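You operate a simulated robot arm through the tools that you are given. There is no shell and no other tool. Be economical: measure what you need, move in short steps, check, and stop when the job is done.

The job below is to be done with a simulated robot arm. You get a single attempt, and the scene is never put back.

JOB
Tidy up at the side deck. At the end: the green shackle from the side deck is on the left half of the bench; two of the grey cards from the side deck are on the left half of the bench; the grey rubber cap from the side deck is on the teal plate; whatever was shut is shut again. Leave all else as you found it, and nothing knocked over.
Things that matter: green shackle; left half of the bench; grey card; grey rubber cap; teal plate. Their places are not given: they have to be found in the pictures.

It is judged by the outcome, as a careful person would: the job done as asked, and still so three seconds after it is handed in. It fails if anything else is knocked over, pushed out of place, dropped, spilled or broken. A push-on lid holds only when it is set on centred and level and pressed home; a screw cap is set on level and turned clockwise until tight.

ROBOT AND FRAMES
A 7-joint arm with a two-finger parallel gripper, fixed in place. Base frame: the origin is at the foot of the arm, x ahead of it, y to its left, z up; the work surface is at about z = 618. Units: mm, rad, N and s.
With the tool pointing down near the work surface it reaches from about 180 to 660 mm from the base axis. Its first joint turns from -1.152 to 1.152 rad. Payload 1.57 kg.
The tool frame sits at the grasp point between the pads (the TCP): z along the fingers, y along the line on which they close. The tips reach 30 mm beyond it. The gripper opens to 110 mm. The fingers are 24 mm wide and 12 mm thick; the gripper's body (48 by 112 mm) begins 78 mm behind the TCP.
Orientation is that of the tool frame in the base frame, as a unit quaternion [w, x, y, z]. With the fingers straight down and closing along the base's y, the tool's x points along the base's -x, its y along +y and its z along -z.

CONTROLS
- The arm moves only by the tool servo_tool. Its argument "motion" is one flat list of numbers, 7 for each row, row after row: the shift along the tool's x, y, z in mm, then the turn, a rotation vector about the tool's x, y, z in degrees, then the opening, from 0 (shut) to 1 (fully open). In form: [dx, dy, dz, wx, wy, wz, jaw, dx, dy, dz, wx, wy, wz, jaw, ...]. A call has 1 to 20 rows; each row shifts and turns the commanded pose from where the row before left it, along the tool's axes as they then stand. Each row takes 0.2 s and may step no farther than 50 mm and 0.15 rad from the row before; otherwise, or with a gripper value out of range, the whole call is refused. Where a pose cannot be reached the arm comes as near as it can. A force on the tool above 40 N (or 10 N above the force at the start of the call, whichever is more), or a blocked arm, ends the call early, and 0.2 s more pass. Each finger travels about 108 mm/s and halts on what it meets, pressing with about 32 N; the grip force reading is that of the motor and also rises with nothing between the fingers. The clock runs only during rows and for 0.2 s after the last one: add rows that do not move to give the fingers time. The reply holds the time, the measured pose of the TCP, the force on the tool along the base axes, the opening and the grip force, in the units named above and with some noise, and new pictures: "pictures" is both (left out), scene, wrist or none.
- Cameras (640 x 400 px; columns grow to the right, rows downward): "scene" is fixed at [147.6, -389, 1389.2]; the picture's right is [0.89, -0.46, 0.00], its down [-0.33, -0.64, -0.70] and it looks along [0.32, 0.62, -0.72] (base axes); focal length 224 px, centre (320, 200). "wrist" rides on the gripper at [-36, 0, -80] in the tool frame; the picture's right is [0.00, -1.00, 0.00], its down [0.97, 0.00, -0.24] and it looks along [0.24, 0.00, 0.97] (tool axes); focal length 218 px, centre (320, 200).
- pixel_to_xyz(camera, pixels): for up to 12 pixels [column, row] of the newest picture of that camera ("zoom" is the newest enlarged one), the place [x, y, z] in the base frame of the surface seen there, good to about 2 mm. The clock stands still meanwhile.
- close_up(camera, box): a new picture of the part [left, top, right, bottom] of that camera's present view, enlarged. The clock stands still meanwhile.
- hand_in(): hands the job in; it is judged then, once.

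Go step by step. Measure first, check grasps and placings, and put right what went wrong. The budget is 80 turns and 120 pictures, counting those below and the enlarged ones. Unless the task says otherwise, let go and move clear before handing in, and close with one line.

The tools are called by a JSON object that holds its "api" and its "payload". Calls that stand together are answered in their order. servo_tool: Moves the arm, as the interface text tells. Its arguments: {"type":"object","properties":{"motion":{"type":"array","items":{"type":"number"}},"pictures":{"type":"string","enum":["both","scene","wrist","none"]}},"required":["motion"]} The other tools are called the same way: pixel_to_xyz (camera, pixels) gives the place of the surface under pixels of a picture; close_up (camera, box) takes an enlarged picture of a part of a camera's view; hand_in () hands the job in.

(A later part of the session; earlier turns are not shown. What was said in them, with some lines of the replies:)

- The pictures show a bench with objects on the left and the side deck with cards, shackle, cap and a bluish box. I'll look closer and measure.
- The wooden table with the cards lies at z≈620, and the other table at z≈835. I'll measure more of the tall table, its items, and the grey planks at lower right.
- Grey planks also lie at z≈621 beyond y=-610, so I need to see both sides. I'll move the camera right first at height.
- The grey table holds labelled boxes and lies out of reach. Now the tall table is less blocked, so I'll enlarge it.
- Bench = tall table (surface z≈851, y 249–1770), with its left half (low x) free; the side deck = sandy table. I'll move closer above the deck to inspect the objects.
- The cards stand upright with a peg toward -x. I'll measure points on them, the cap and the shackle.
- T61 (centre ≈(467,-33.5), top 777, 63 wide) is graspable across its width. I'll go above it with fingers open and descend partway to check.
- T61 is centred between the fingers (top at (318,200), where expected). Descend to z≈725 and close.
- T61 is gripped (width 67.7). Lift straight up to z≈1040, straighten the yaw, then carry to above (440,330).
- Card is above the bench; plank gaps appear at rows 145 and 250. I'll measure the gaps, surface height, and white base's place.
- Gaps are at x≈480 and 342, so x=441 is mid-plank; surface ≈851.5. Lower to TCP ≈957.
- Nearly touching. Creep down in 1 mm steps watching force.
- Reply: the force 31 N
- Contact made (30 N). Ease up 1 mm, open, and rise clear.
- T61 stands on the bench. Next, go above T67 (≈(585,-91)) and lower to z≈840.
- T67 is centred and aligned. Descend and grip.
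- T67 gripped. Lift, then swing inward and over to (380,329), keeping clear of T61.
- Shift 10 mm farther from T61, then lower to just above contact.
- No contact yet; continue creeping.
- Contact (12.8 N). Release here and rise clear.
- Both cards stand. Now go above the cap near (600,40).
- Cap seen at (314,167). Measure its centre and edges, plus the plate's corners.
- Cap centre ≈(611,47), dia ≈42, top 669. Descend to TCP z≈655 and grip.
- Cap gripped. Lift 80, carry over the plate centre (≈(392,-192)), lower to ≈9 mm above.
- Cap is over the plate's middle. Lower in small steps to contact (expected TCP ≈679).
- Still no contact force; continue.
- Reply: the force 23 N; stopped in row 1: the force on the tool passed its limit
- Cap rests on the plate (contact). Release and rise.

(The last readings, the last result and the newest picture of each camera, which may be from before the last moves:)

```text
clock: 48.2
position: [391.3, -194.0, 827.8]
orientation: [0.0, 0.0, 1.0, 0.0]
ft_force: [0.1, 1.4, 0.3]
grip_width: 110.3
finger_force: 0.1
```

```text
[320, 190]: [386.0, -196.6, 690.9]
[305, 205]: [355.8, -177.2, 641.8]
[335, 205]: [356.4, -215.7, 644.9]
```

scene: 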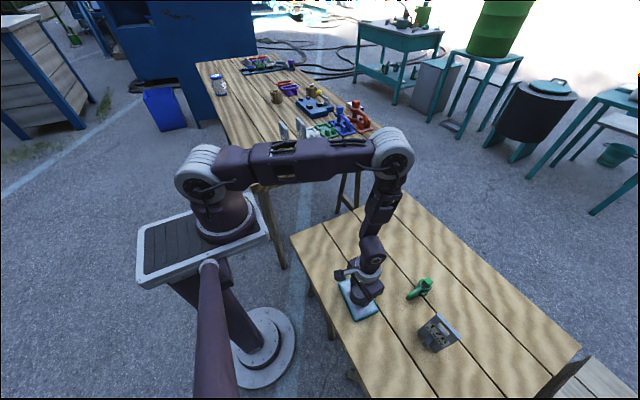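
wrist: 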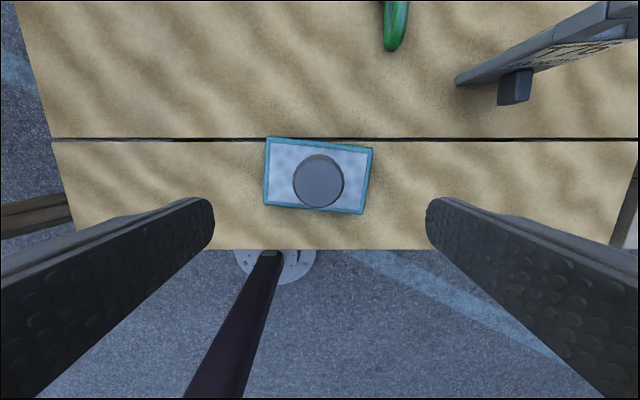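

Cap stands on the plate (top z 691). Now above the shackle, near (575,-268).

{"api": "servo_tool", "payload": {"motion": [-36.8, -14.8, 0, 0, 0, 0, 1, -36.8, -14.8, 0, 0, 0, 0, 1, -36.8, -14.8, 0, 0, 0, 0, 1, -36.8, -14.8, 0, 0, 0, 0, 1, -36.8, -14.8, 0, 0, 0, 0, 1, 0, 0, 0, 0, 0, 0, 1], "pictures": "wrist"}}

{"api": "close_up", "payload": {"camera": "wrist", "box": [260, 120, 380, 220]}}

```text
clock: 49.6
position: [575.2, -268.3, 828.4]
orientation: [-0.001, 0.0, 1.0, 0.0]
ft_force: [0.3, -0.1, 0.0]
grip_width: 110.1
finger_force: 0.1
```

wrist: 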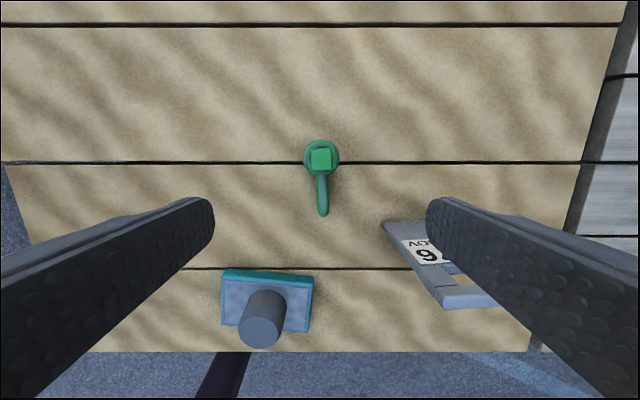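

```text
4.00 times, centred on (320, 170) of wrist
```

zoom: 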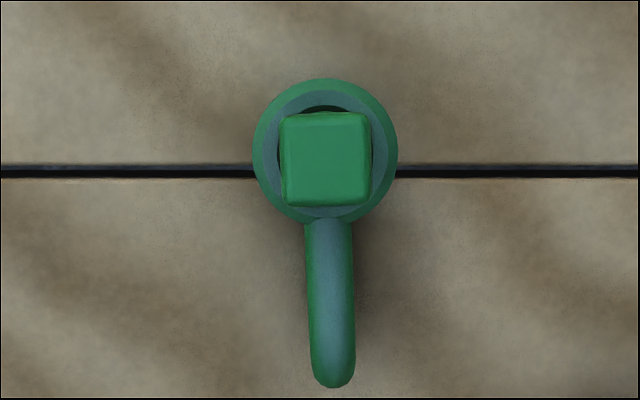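

Measure the shackle's parts.

{"api": "pixel_to_xyz", "payload": {"camera": "zoom", "pixels": [[325, 160], [285, 160], [370, 160], [325, 115], [325, 203], [258, 150], [392, 150], [325, 212], [330, 250], [332, 375], [312, 310], [352, 310]]}}

```text
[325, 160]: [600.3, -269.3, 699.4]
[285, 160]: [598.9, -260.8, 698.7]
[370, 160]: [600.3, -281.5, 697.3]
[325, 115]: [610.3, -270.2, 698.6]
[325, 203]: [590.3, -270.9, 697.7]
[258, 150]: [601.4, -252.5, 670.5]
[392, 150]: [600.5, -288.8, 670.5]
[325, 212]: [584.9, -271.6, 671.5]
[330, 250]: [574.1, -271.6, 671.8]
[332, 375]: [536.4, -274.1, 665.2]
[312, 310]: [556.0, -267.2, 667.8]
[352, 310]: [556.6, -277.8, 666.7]
```

Eyes dia ≈36 centred (600,-270.5), head top 699. I'll grip around the eyes from (593,-270.5), descending to z≈657.

{"api": "servo_tool", "payload": {"motion": [-17.5, -2.3, 30, 0, 0, 0, 1, 0, 0, 40, 0, 0, 0, 1, 0, 0, 40, 0, 0, 0, 1, 0, 0, 40, 0, 0, 0, 1, 0, 0, 15, 0, 0, 0, 1, 0, 0, 6, 0, 0, 0, 1, 0, 0, 0, 0, 0, 0, 1], "pictures": "wrist"}}

```text
clock: 51.2
position: [590.7, -261.6, 668.4]
orientation: [-0.003, -0.006, 1.0, 0.004]
ft_force: [-1.0, -1.0, -0.3]
grip_width: 110.4
finger_force: 0.1
out of reach, approached as far as the arm can: row 4, 5, 6
```

wrist: 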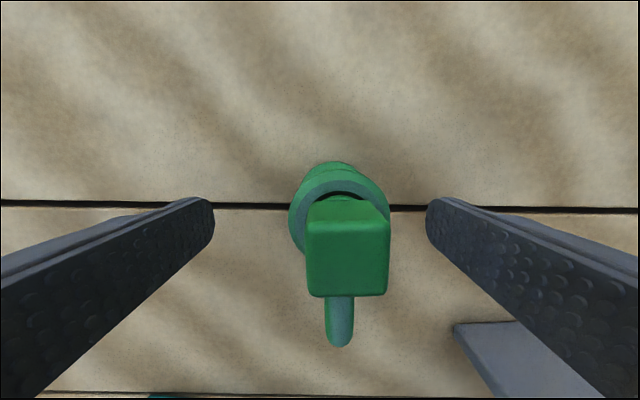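

The pose is at the reach limit at low z. I'll rise 60 mm and tilt the fingers 12° outward (+x) to gain reach.

{"api": "servo_tool", "payload": {"motion": [0, 0, -30, 0, 0, 0, 1, 0, 0, -40, 0, 0, 0, 1, 0, 0, 0, 0, -6, 0, 1, 0, 0, 0, 0, -6, 0, 1, 0, 0, 0, 0, 0, 0, 1], "pictures": "none"}}

```text
clock: 52.4
position: [589.5, -262.4, 738.4]
orientation: [0.104, 0.001, 0.995, 0.0]
ft_force: [0.1, 0.1, 0.3]
grip_width: 109.9
finger_force: 0.2
```

Tilt is right. Now centre on (597,-270.5) and descend to z≈658.

{"api": "servo_tool", "payload": {"motion": [-7.3, -8.1, 1.6, 0, 0, 0, 1, 6.2, 0, 29.3, 0, 0, 0, 1, 6.2, 0, 29.3, 0, 0, 0, 1, 4.2, 0, 19.6, 0, 0, 0, 1, 0, 0, 0, 0, 0, 0, 1], "pictures": "wrist"}}

```text
clock: 53.6
position: [598.7, -268.9, 657.0]
orientation: [0.105, 0.0, 0.995, 0.0]
ft_force: [0.5, 0.5, 0.0]
grip_width: 110.0
finger_force: 0.0
```

wrist: 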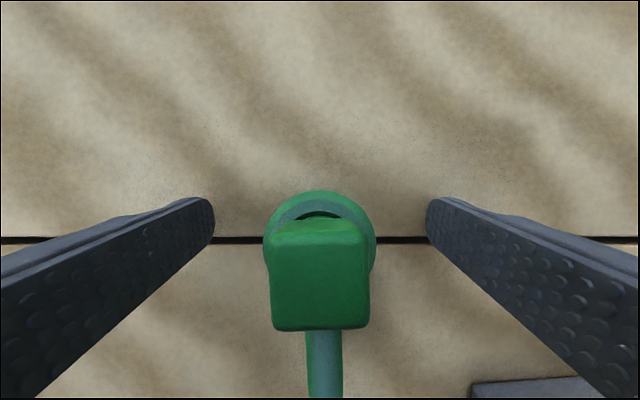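

Reached, with the shackle centred between the fingers. Close.

{"api": "servo_tool", "payload": {"motion": [0, 0, 0, 0, 0, 0, 0.6, 0, 0, 0, 0, 0, 0, 0.2, 0, 0, 0, 0, 0, 0, 0.2, 0, 0, 0, 0, 0, 0, 0.2, 0, 0, 0, 0, 0, 0, 0.2], "pictures": "both"}}

{"api": "close_up", "payload": {"camera": "scene", "box": [380, 240, 470, 320]}}

```text
clock: 54.8
position: [599.1, -269.6, 657.8]
orientation: [0.106, -0.001, 0.994, 0.0]
ft_force: [0.2, 1.1, 1.0]
grip_width: 39.6
finger_force: 32.5
```

scene: 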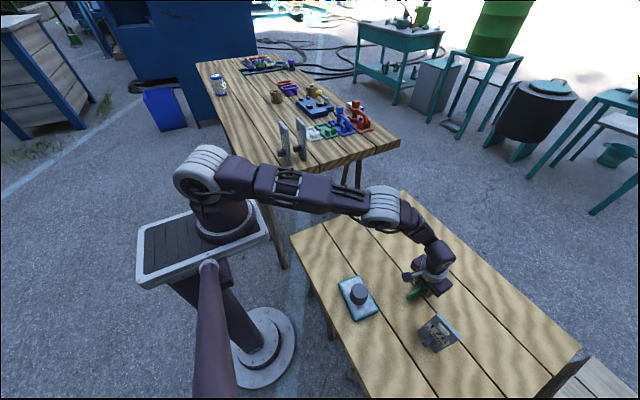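
wrist: 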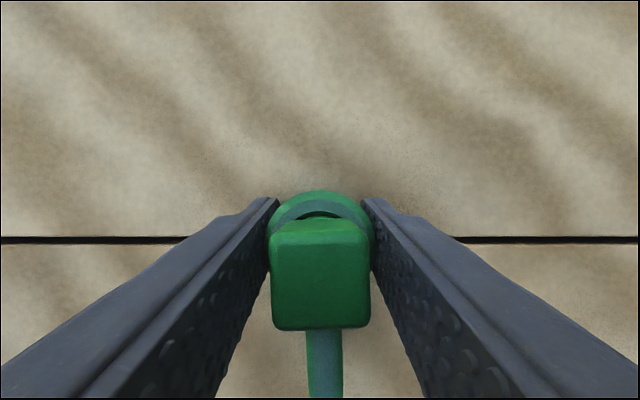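

```text
5.00 times, centred on (425, 280) of scene
```

zoom: 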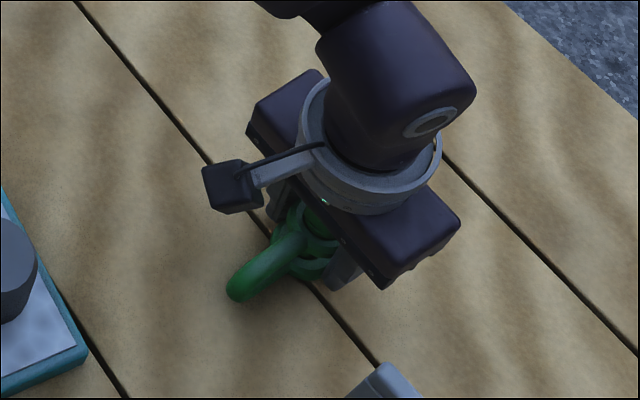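

Gripped (39.6 mm). Lift, draw in a bit, reach z≈1075, and start swinging left, keeping the tilt.

{"api": "servo_tool", "payload": {"motion": [-4, 0, -18.6, 0, 0, 0, 0.2, -7.9, 0, -37.2, 0, 0, 0, 0.2, -7.9, 0, -37.2, 0, 0, 0, 0.2, 6.8, 0, -40.3, 0, 0, 0, 0.2, 6.8, 0, -40.3, 0, 0, 0, 0.2, 6.8, 0, -40.3, 0, 0, 0, 0.2, 6.8, 0, -40.3, 0, 0, 0, 0.2, 6.8, 0, -40.3, 0, 0, 0, 0.2, 6.8, 0, -40.3, 0, 0, 0, 0.2, 6.8, 0, -40.3, 0, 0, 0, 0.2, 6.8, 0, -40.3, 0, 0, 0, 0.2, -4, 0, -18.6, 0, 0, 0, 0.2, 0, 40, 0, 0, 0, 0, 0.2, 0, 40, 0, 0, 0, 0, 0.2, 0, 40, 0, 0, 0, 0, 0.2, 0, 40, 0, 0, 0, 0, 0.2, 0, 40, 0, 0, 0, 0, 0.2, 0, 40, 0, 0, 0, 0, 0.2, 0, 40, 0, 0, 0, 0, 0.2, 0, 40, 0, 0, 0, 0, 0.2], "pictures": "wrist"}}

```text
clock: 59.0
position: [477.6, 48.6, 1079.8]
orientation: [0.104, 0.0, 0.995, 0.001]
ft_force: [-0.3, 1.4, -2.8]
grip_width: 39.6
finger_force: 31.6
```

wrist: 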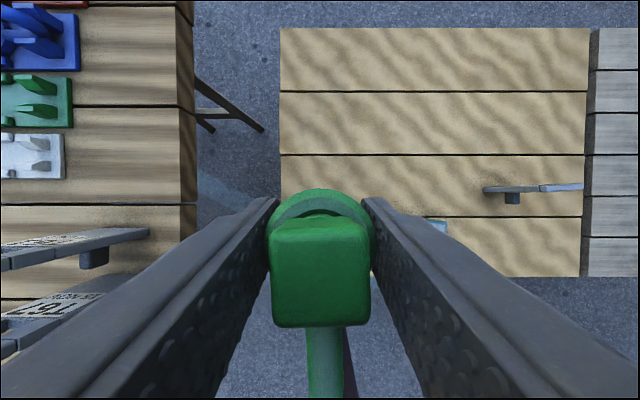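

Continue over to (415,445), then lower to z≈905.

{"api": "servo_tool", "payload": {"motion": [6.16, 39.6, -1.3, 0, 0, 0, 0.2, 6.16, 39.6, -1.3, 0, 0, 0, 0.2, 6.16, 39.6, -1.3, 0, 0, 0, 0.2, 6.16, 39.6, -1.3, 0, 0, 0, 0.2, 6.16, 39.6, -1.3, 0, 0, 0, 0.2, 6.16, 39.6, -1.3, 0, 0, 0, 0.2, 6.16, 39.6, -1.3, 0, 0, 0, 0.2, 6.16, 39.6, -1.3, 0, 0, 0, 0.2, 6.16, 39.6, -1.3, 0, 0, 0, 0.2, 6.16, 39.6, -1.3, 0, 0, 0, 0.2, 0, 0, 0, 0, 0, 0, 0.2], "pictures": "both"}}

{"api": "close_up", "payload": {"camera": "scene", "box": [240, 60, 360, 180]}}

```text
clock: 61.4
position: [413.5, 447.2, 1074.8]
orientation: [0.104, 0.0, 0.995, 0.0]
ft_force: [0.3, 0.3, -2.4]
grip_width: 39.5
finger_force: 32.1
```

scene: 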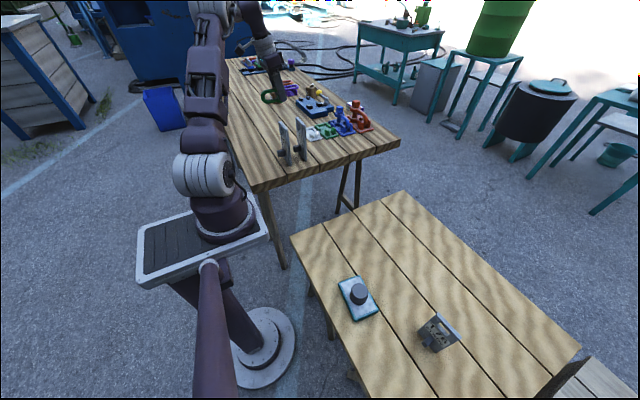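
wrist: 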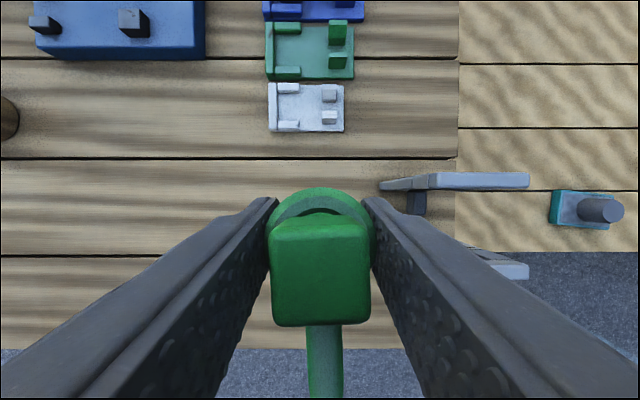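

```text
3.33 times, centred on (300, 120) of scene
```

zoom: 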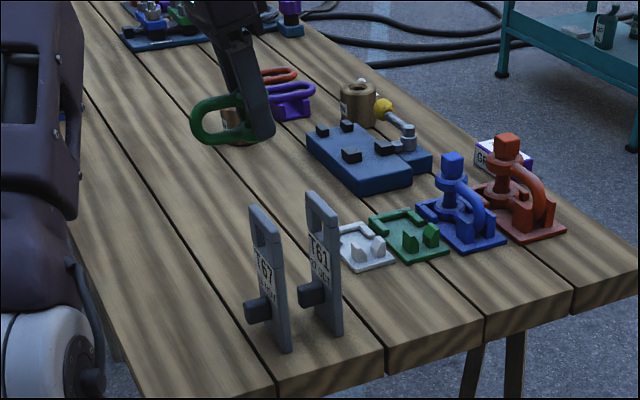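

Clear below. Lower to ≈3 mm above expected contact (TCP ≈888).

{"api": "servo_tool", "payload": {"motion": [7.07, 0, 33.3, 0, 0, 0, 0.2, 7.07, 0, 33.3, 0, 0, 0, 0.2, 7.07, 0, 33.3, 0, 0, 0, 0.2, 7.07, 0, 33.3, 0, 0, 0, 0.2, 7.07, 0, 33.3, 0, 0, 0, 0.2, 2.1, 0, 9.8, 0, 0, 0, 0.2, 0.8, 0, 3.9, 0, 0, 0, 0.2, 0, 0, 0, 0, 0, 0, 0.2], "pictures": "scene"}}

{"api": "close_up", "payload": {"camera": "scene", "box": [240, 70, 340, 170]}}

```text
clock: 63.2
position: [414.5, 445.6, 889.0]
orientation: [0.104, 0.0, 0.995, 0.001]
ft_force: [0.3, -0.4, -3.3]
grip_width: 39.7
finger_force: 32.1
```

scene: 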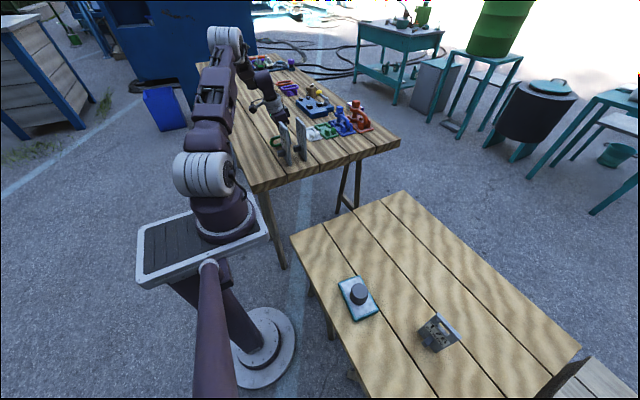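

```text
4.00 times, centred on (290, 120) of scene
```

zoom: 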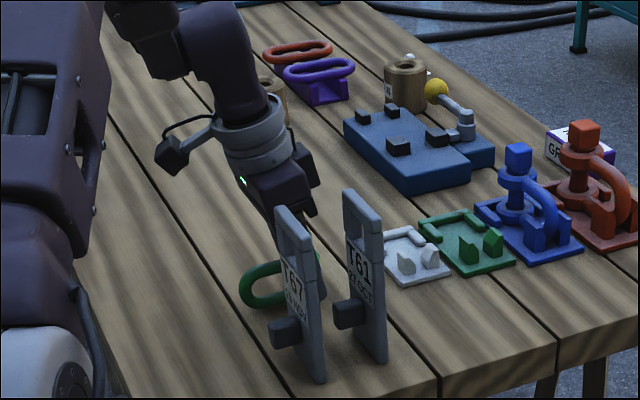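

Baseline force z ≈ -3. Creep down to contact.

{"api": "servo_tool", "payload": {"motion": [0.2, 0, 1, 0, 0, 0, 0.2, 0, 0, 0, 0, 0, 0, 0.2], "pictures": "none"}}

{"api": "servo_tool", "payload": {"motion": [0.15, 0, 0.7, 0, 0, 0, 0.2, 0, 0, 0, 0, 0, 0, 0.2], "pictures": "none"}}

{"api": "servo_tool", "payload": {"motion": [0.15, 0, 0.7, 0, 0, 0, 0.2, 0, 0, 0, 0, 0, 0, 0.2], "pictures": "none"}}

```text
clock: 63.8
position: [415.2, 445.2, 890.8]
orientation: [0.104, 0.0, 0.995, 0.0]
ft_force: [-0.1, 0.9, -2.9]
grip_width: 39.8
finger_force: 31.8
```

```text
clock: 64.4
position: [414.8, 445.0, 889.9]
orientation: [0.105, -0.001, 0.995, 0.0]
ft_force: [-0.4, 0.6, -1.6]
grip_width: 39.6
finger_force: 31.7
```

```text
clock: 65.0
position: [415.4, 446.1, 889.0]
orientation: [0.104, 0.001, 0.995, 0.0]
ft_force: [0.8, -0.7, -2.1]
grip_width: 39.6
finger_force: 32.0
```

{"api": "servo_tool", "payload": {"motion": [0.15, 0, 0.7, 0, 0, 0, 0.2, 0, 0, 0, 0, 0, 0, 0.2], "pictures": "none"}}

{"api": "servo_tool", "payload": {"motion": [0.15, 0, 0.7, 0, 0, 0, 0.2, 0, 0, 0, 0, 0, 0, 0.2], "pictures": "none"}}

{"api": "servo_tool", "payload": {"motion": [0.15, 0, 0.6, 0, 0, 0, 0.2, 0, 0, 0, 0, 0, 0, 0.2], "pictures": "none"}}

```text
clock: 65.6
position: [414.7, 446.0, 887.7]
orientation: [0.105, -0.001, 0.994, 0.0]
ft_force: [-0.2, 0.2, -4.1]
grip_width: 39.7
finger_force: 32.0
```

```text
clock: 66.2
position: [414.8, 444.9, 886.8]
orientation: [0.104, 0.0, 0.995, -0.001]
ft_force: [-0.3, -0.3, -3.4]
grip_width: 39.8
finger_force: 32.1
```

```text
clock: 66.8
position: [414.9, 445.6, 886.7]
orientation: [0.104, 0.0, 0.995, 0.001]
ft_force: [-0.8, 0.0, -1.1]
grip_width: 39.5
finger_force: 32.4
```

{"api": "servo_tool", "payload": {"motion": [0.12, 0, 0.6, 0, 0, 0, 0.2, 0, 0, 0, 0, 0, 0, 0.2], "pictures": "none"}}

{"api": "servo_tool", "payload": {"motion": [0.12, 0, 0.6, 0, 0, 0, 0.2, 0, 0, 0, 0, 0, 0, 0.2], "pictures": "none"}}

```text
clock: 67.4
position: [414.6, 445.7, 887.1]
orientation: [0.104, 0.0, 0.995, 0.0]
ft_force: [-2.0, -3.5, 5.6]
grip_width: 39.7
finger_force: 31.5
```

```text
clock: 68.0
position: [414.2, 445.2, 886.9]
orientation: [0.105, 0.0, 0.994, 0.001]
ft_force: [-4.7, -0.8, 14.3]
grip_width: 39.6
finger_force: 32.5
```

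Contact made (≈17 N net). Release and withdraw.

{"api": "servo_tool", "payload": {"motion": [0, 0, 0, 0, 0, 0, 0.5, 0, 0, 0, 0, 0, 0, 0.8, 0, 0, 0, 0, 0, 0, 0.8, 0, 0, -30, 0, 0, 0, 0.8, 0, 0, -40, 0, 0, 0, 0.8, 0, 0, -40, 0, 0, 0, 0.8, 0, 0, -40, 0, 0, 0, 0.8, 0, 0, -40, 0, 6, 0, 0.8, 0, 0, 0, 0, 6, 0, 1, 0, -40, 0, 0, 0, 0, 1, 0, -40, 0, 0, 0, 0, 1, 0, -40, 0, 0, 0, 0, 1, 0, -40, 0, 0, 0, 0, 1, 0, -40, 0, 0, 0, 0, 1, 0, -40, 0, 0, 0, 0, 1, 0, -40, 0, 0, 0, 0, 1, 0, 0, 0, 0, 0, 0, 1], "pictures": "both"}}

{"api": "close_up", "payload": {"camera": "scene", "box": [240, 70, 400, 190]}}

{"api": "close_up", "payload": {"camera": "scene", "box": [300, 190, 500, 360]}}

```text
clock: 71.6
position: [372.6, 167.6, 1069.9]
orientation: [0.0, 0.0, 1.0, 0.0]
ft_force: [-0.1, 0.2, 0.1]
grip_width: 109.8
finger_force: 0.1
```

scene: 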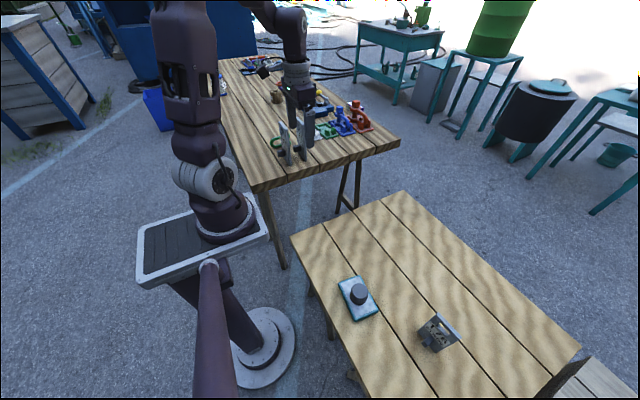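
wrist: 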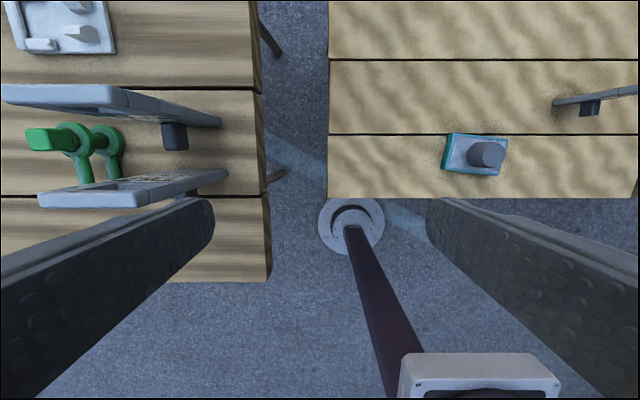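

```text
3.33 times, centred on (320, 130) of scene
```

zoom: 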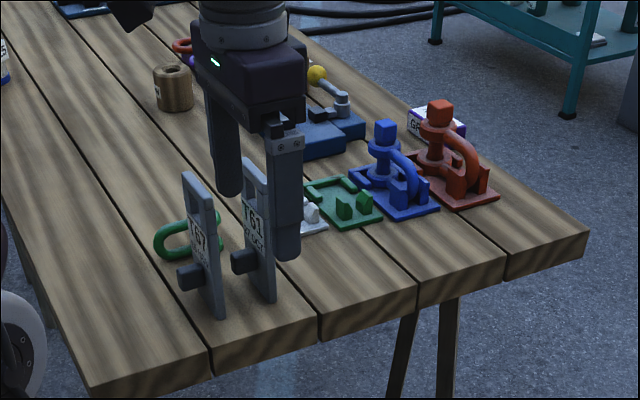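

```text
2.35 times, centred on (400, 275) of scene
```

zoom: 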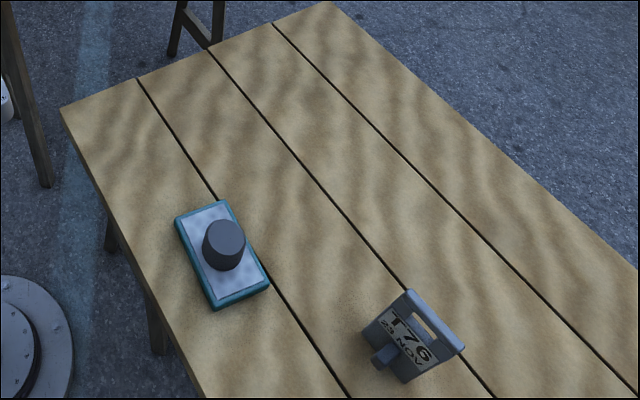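

Shackle and both cards stand on the bench's left half, and the cap stands on the teal plate. T76 and the rest are undisturbed, nothing had been shut, and the arm is clear, so I'm handing in.

{"api": "hand_in", "payload": {}}

```text
The job is handed in.
```

I handed the job in. The green shackle and two grey cards (T61 and T67) stand on the left half of the bench, and the grey rubber cap stands on the teal plate. I took "left half" as the side nearer the arm's base (low x), because the far end of the bench is out of reach. I found nothing shut to close again, and nothing else was moved.
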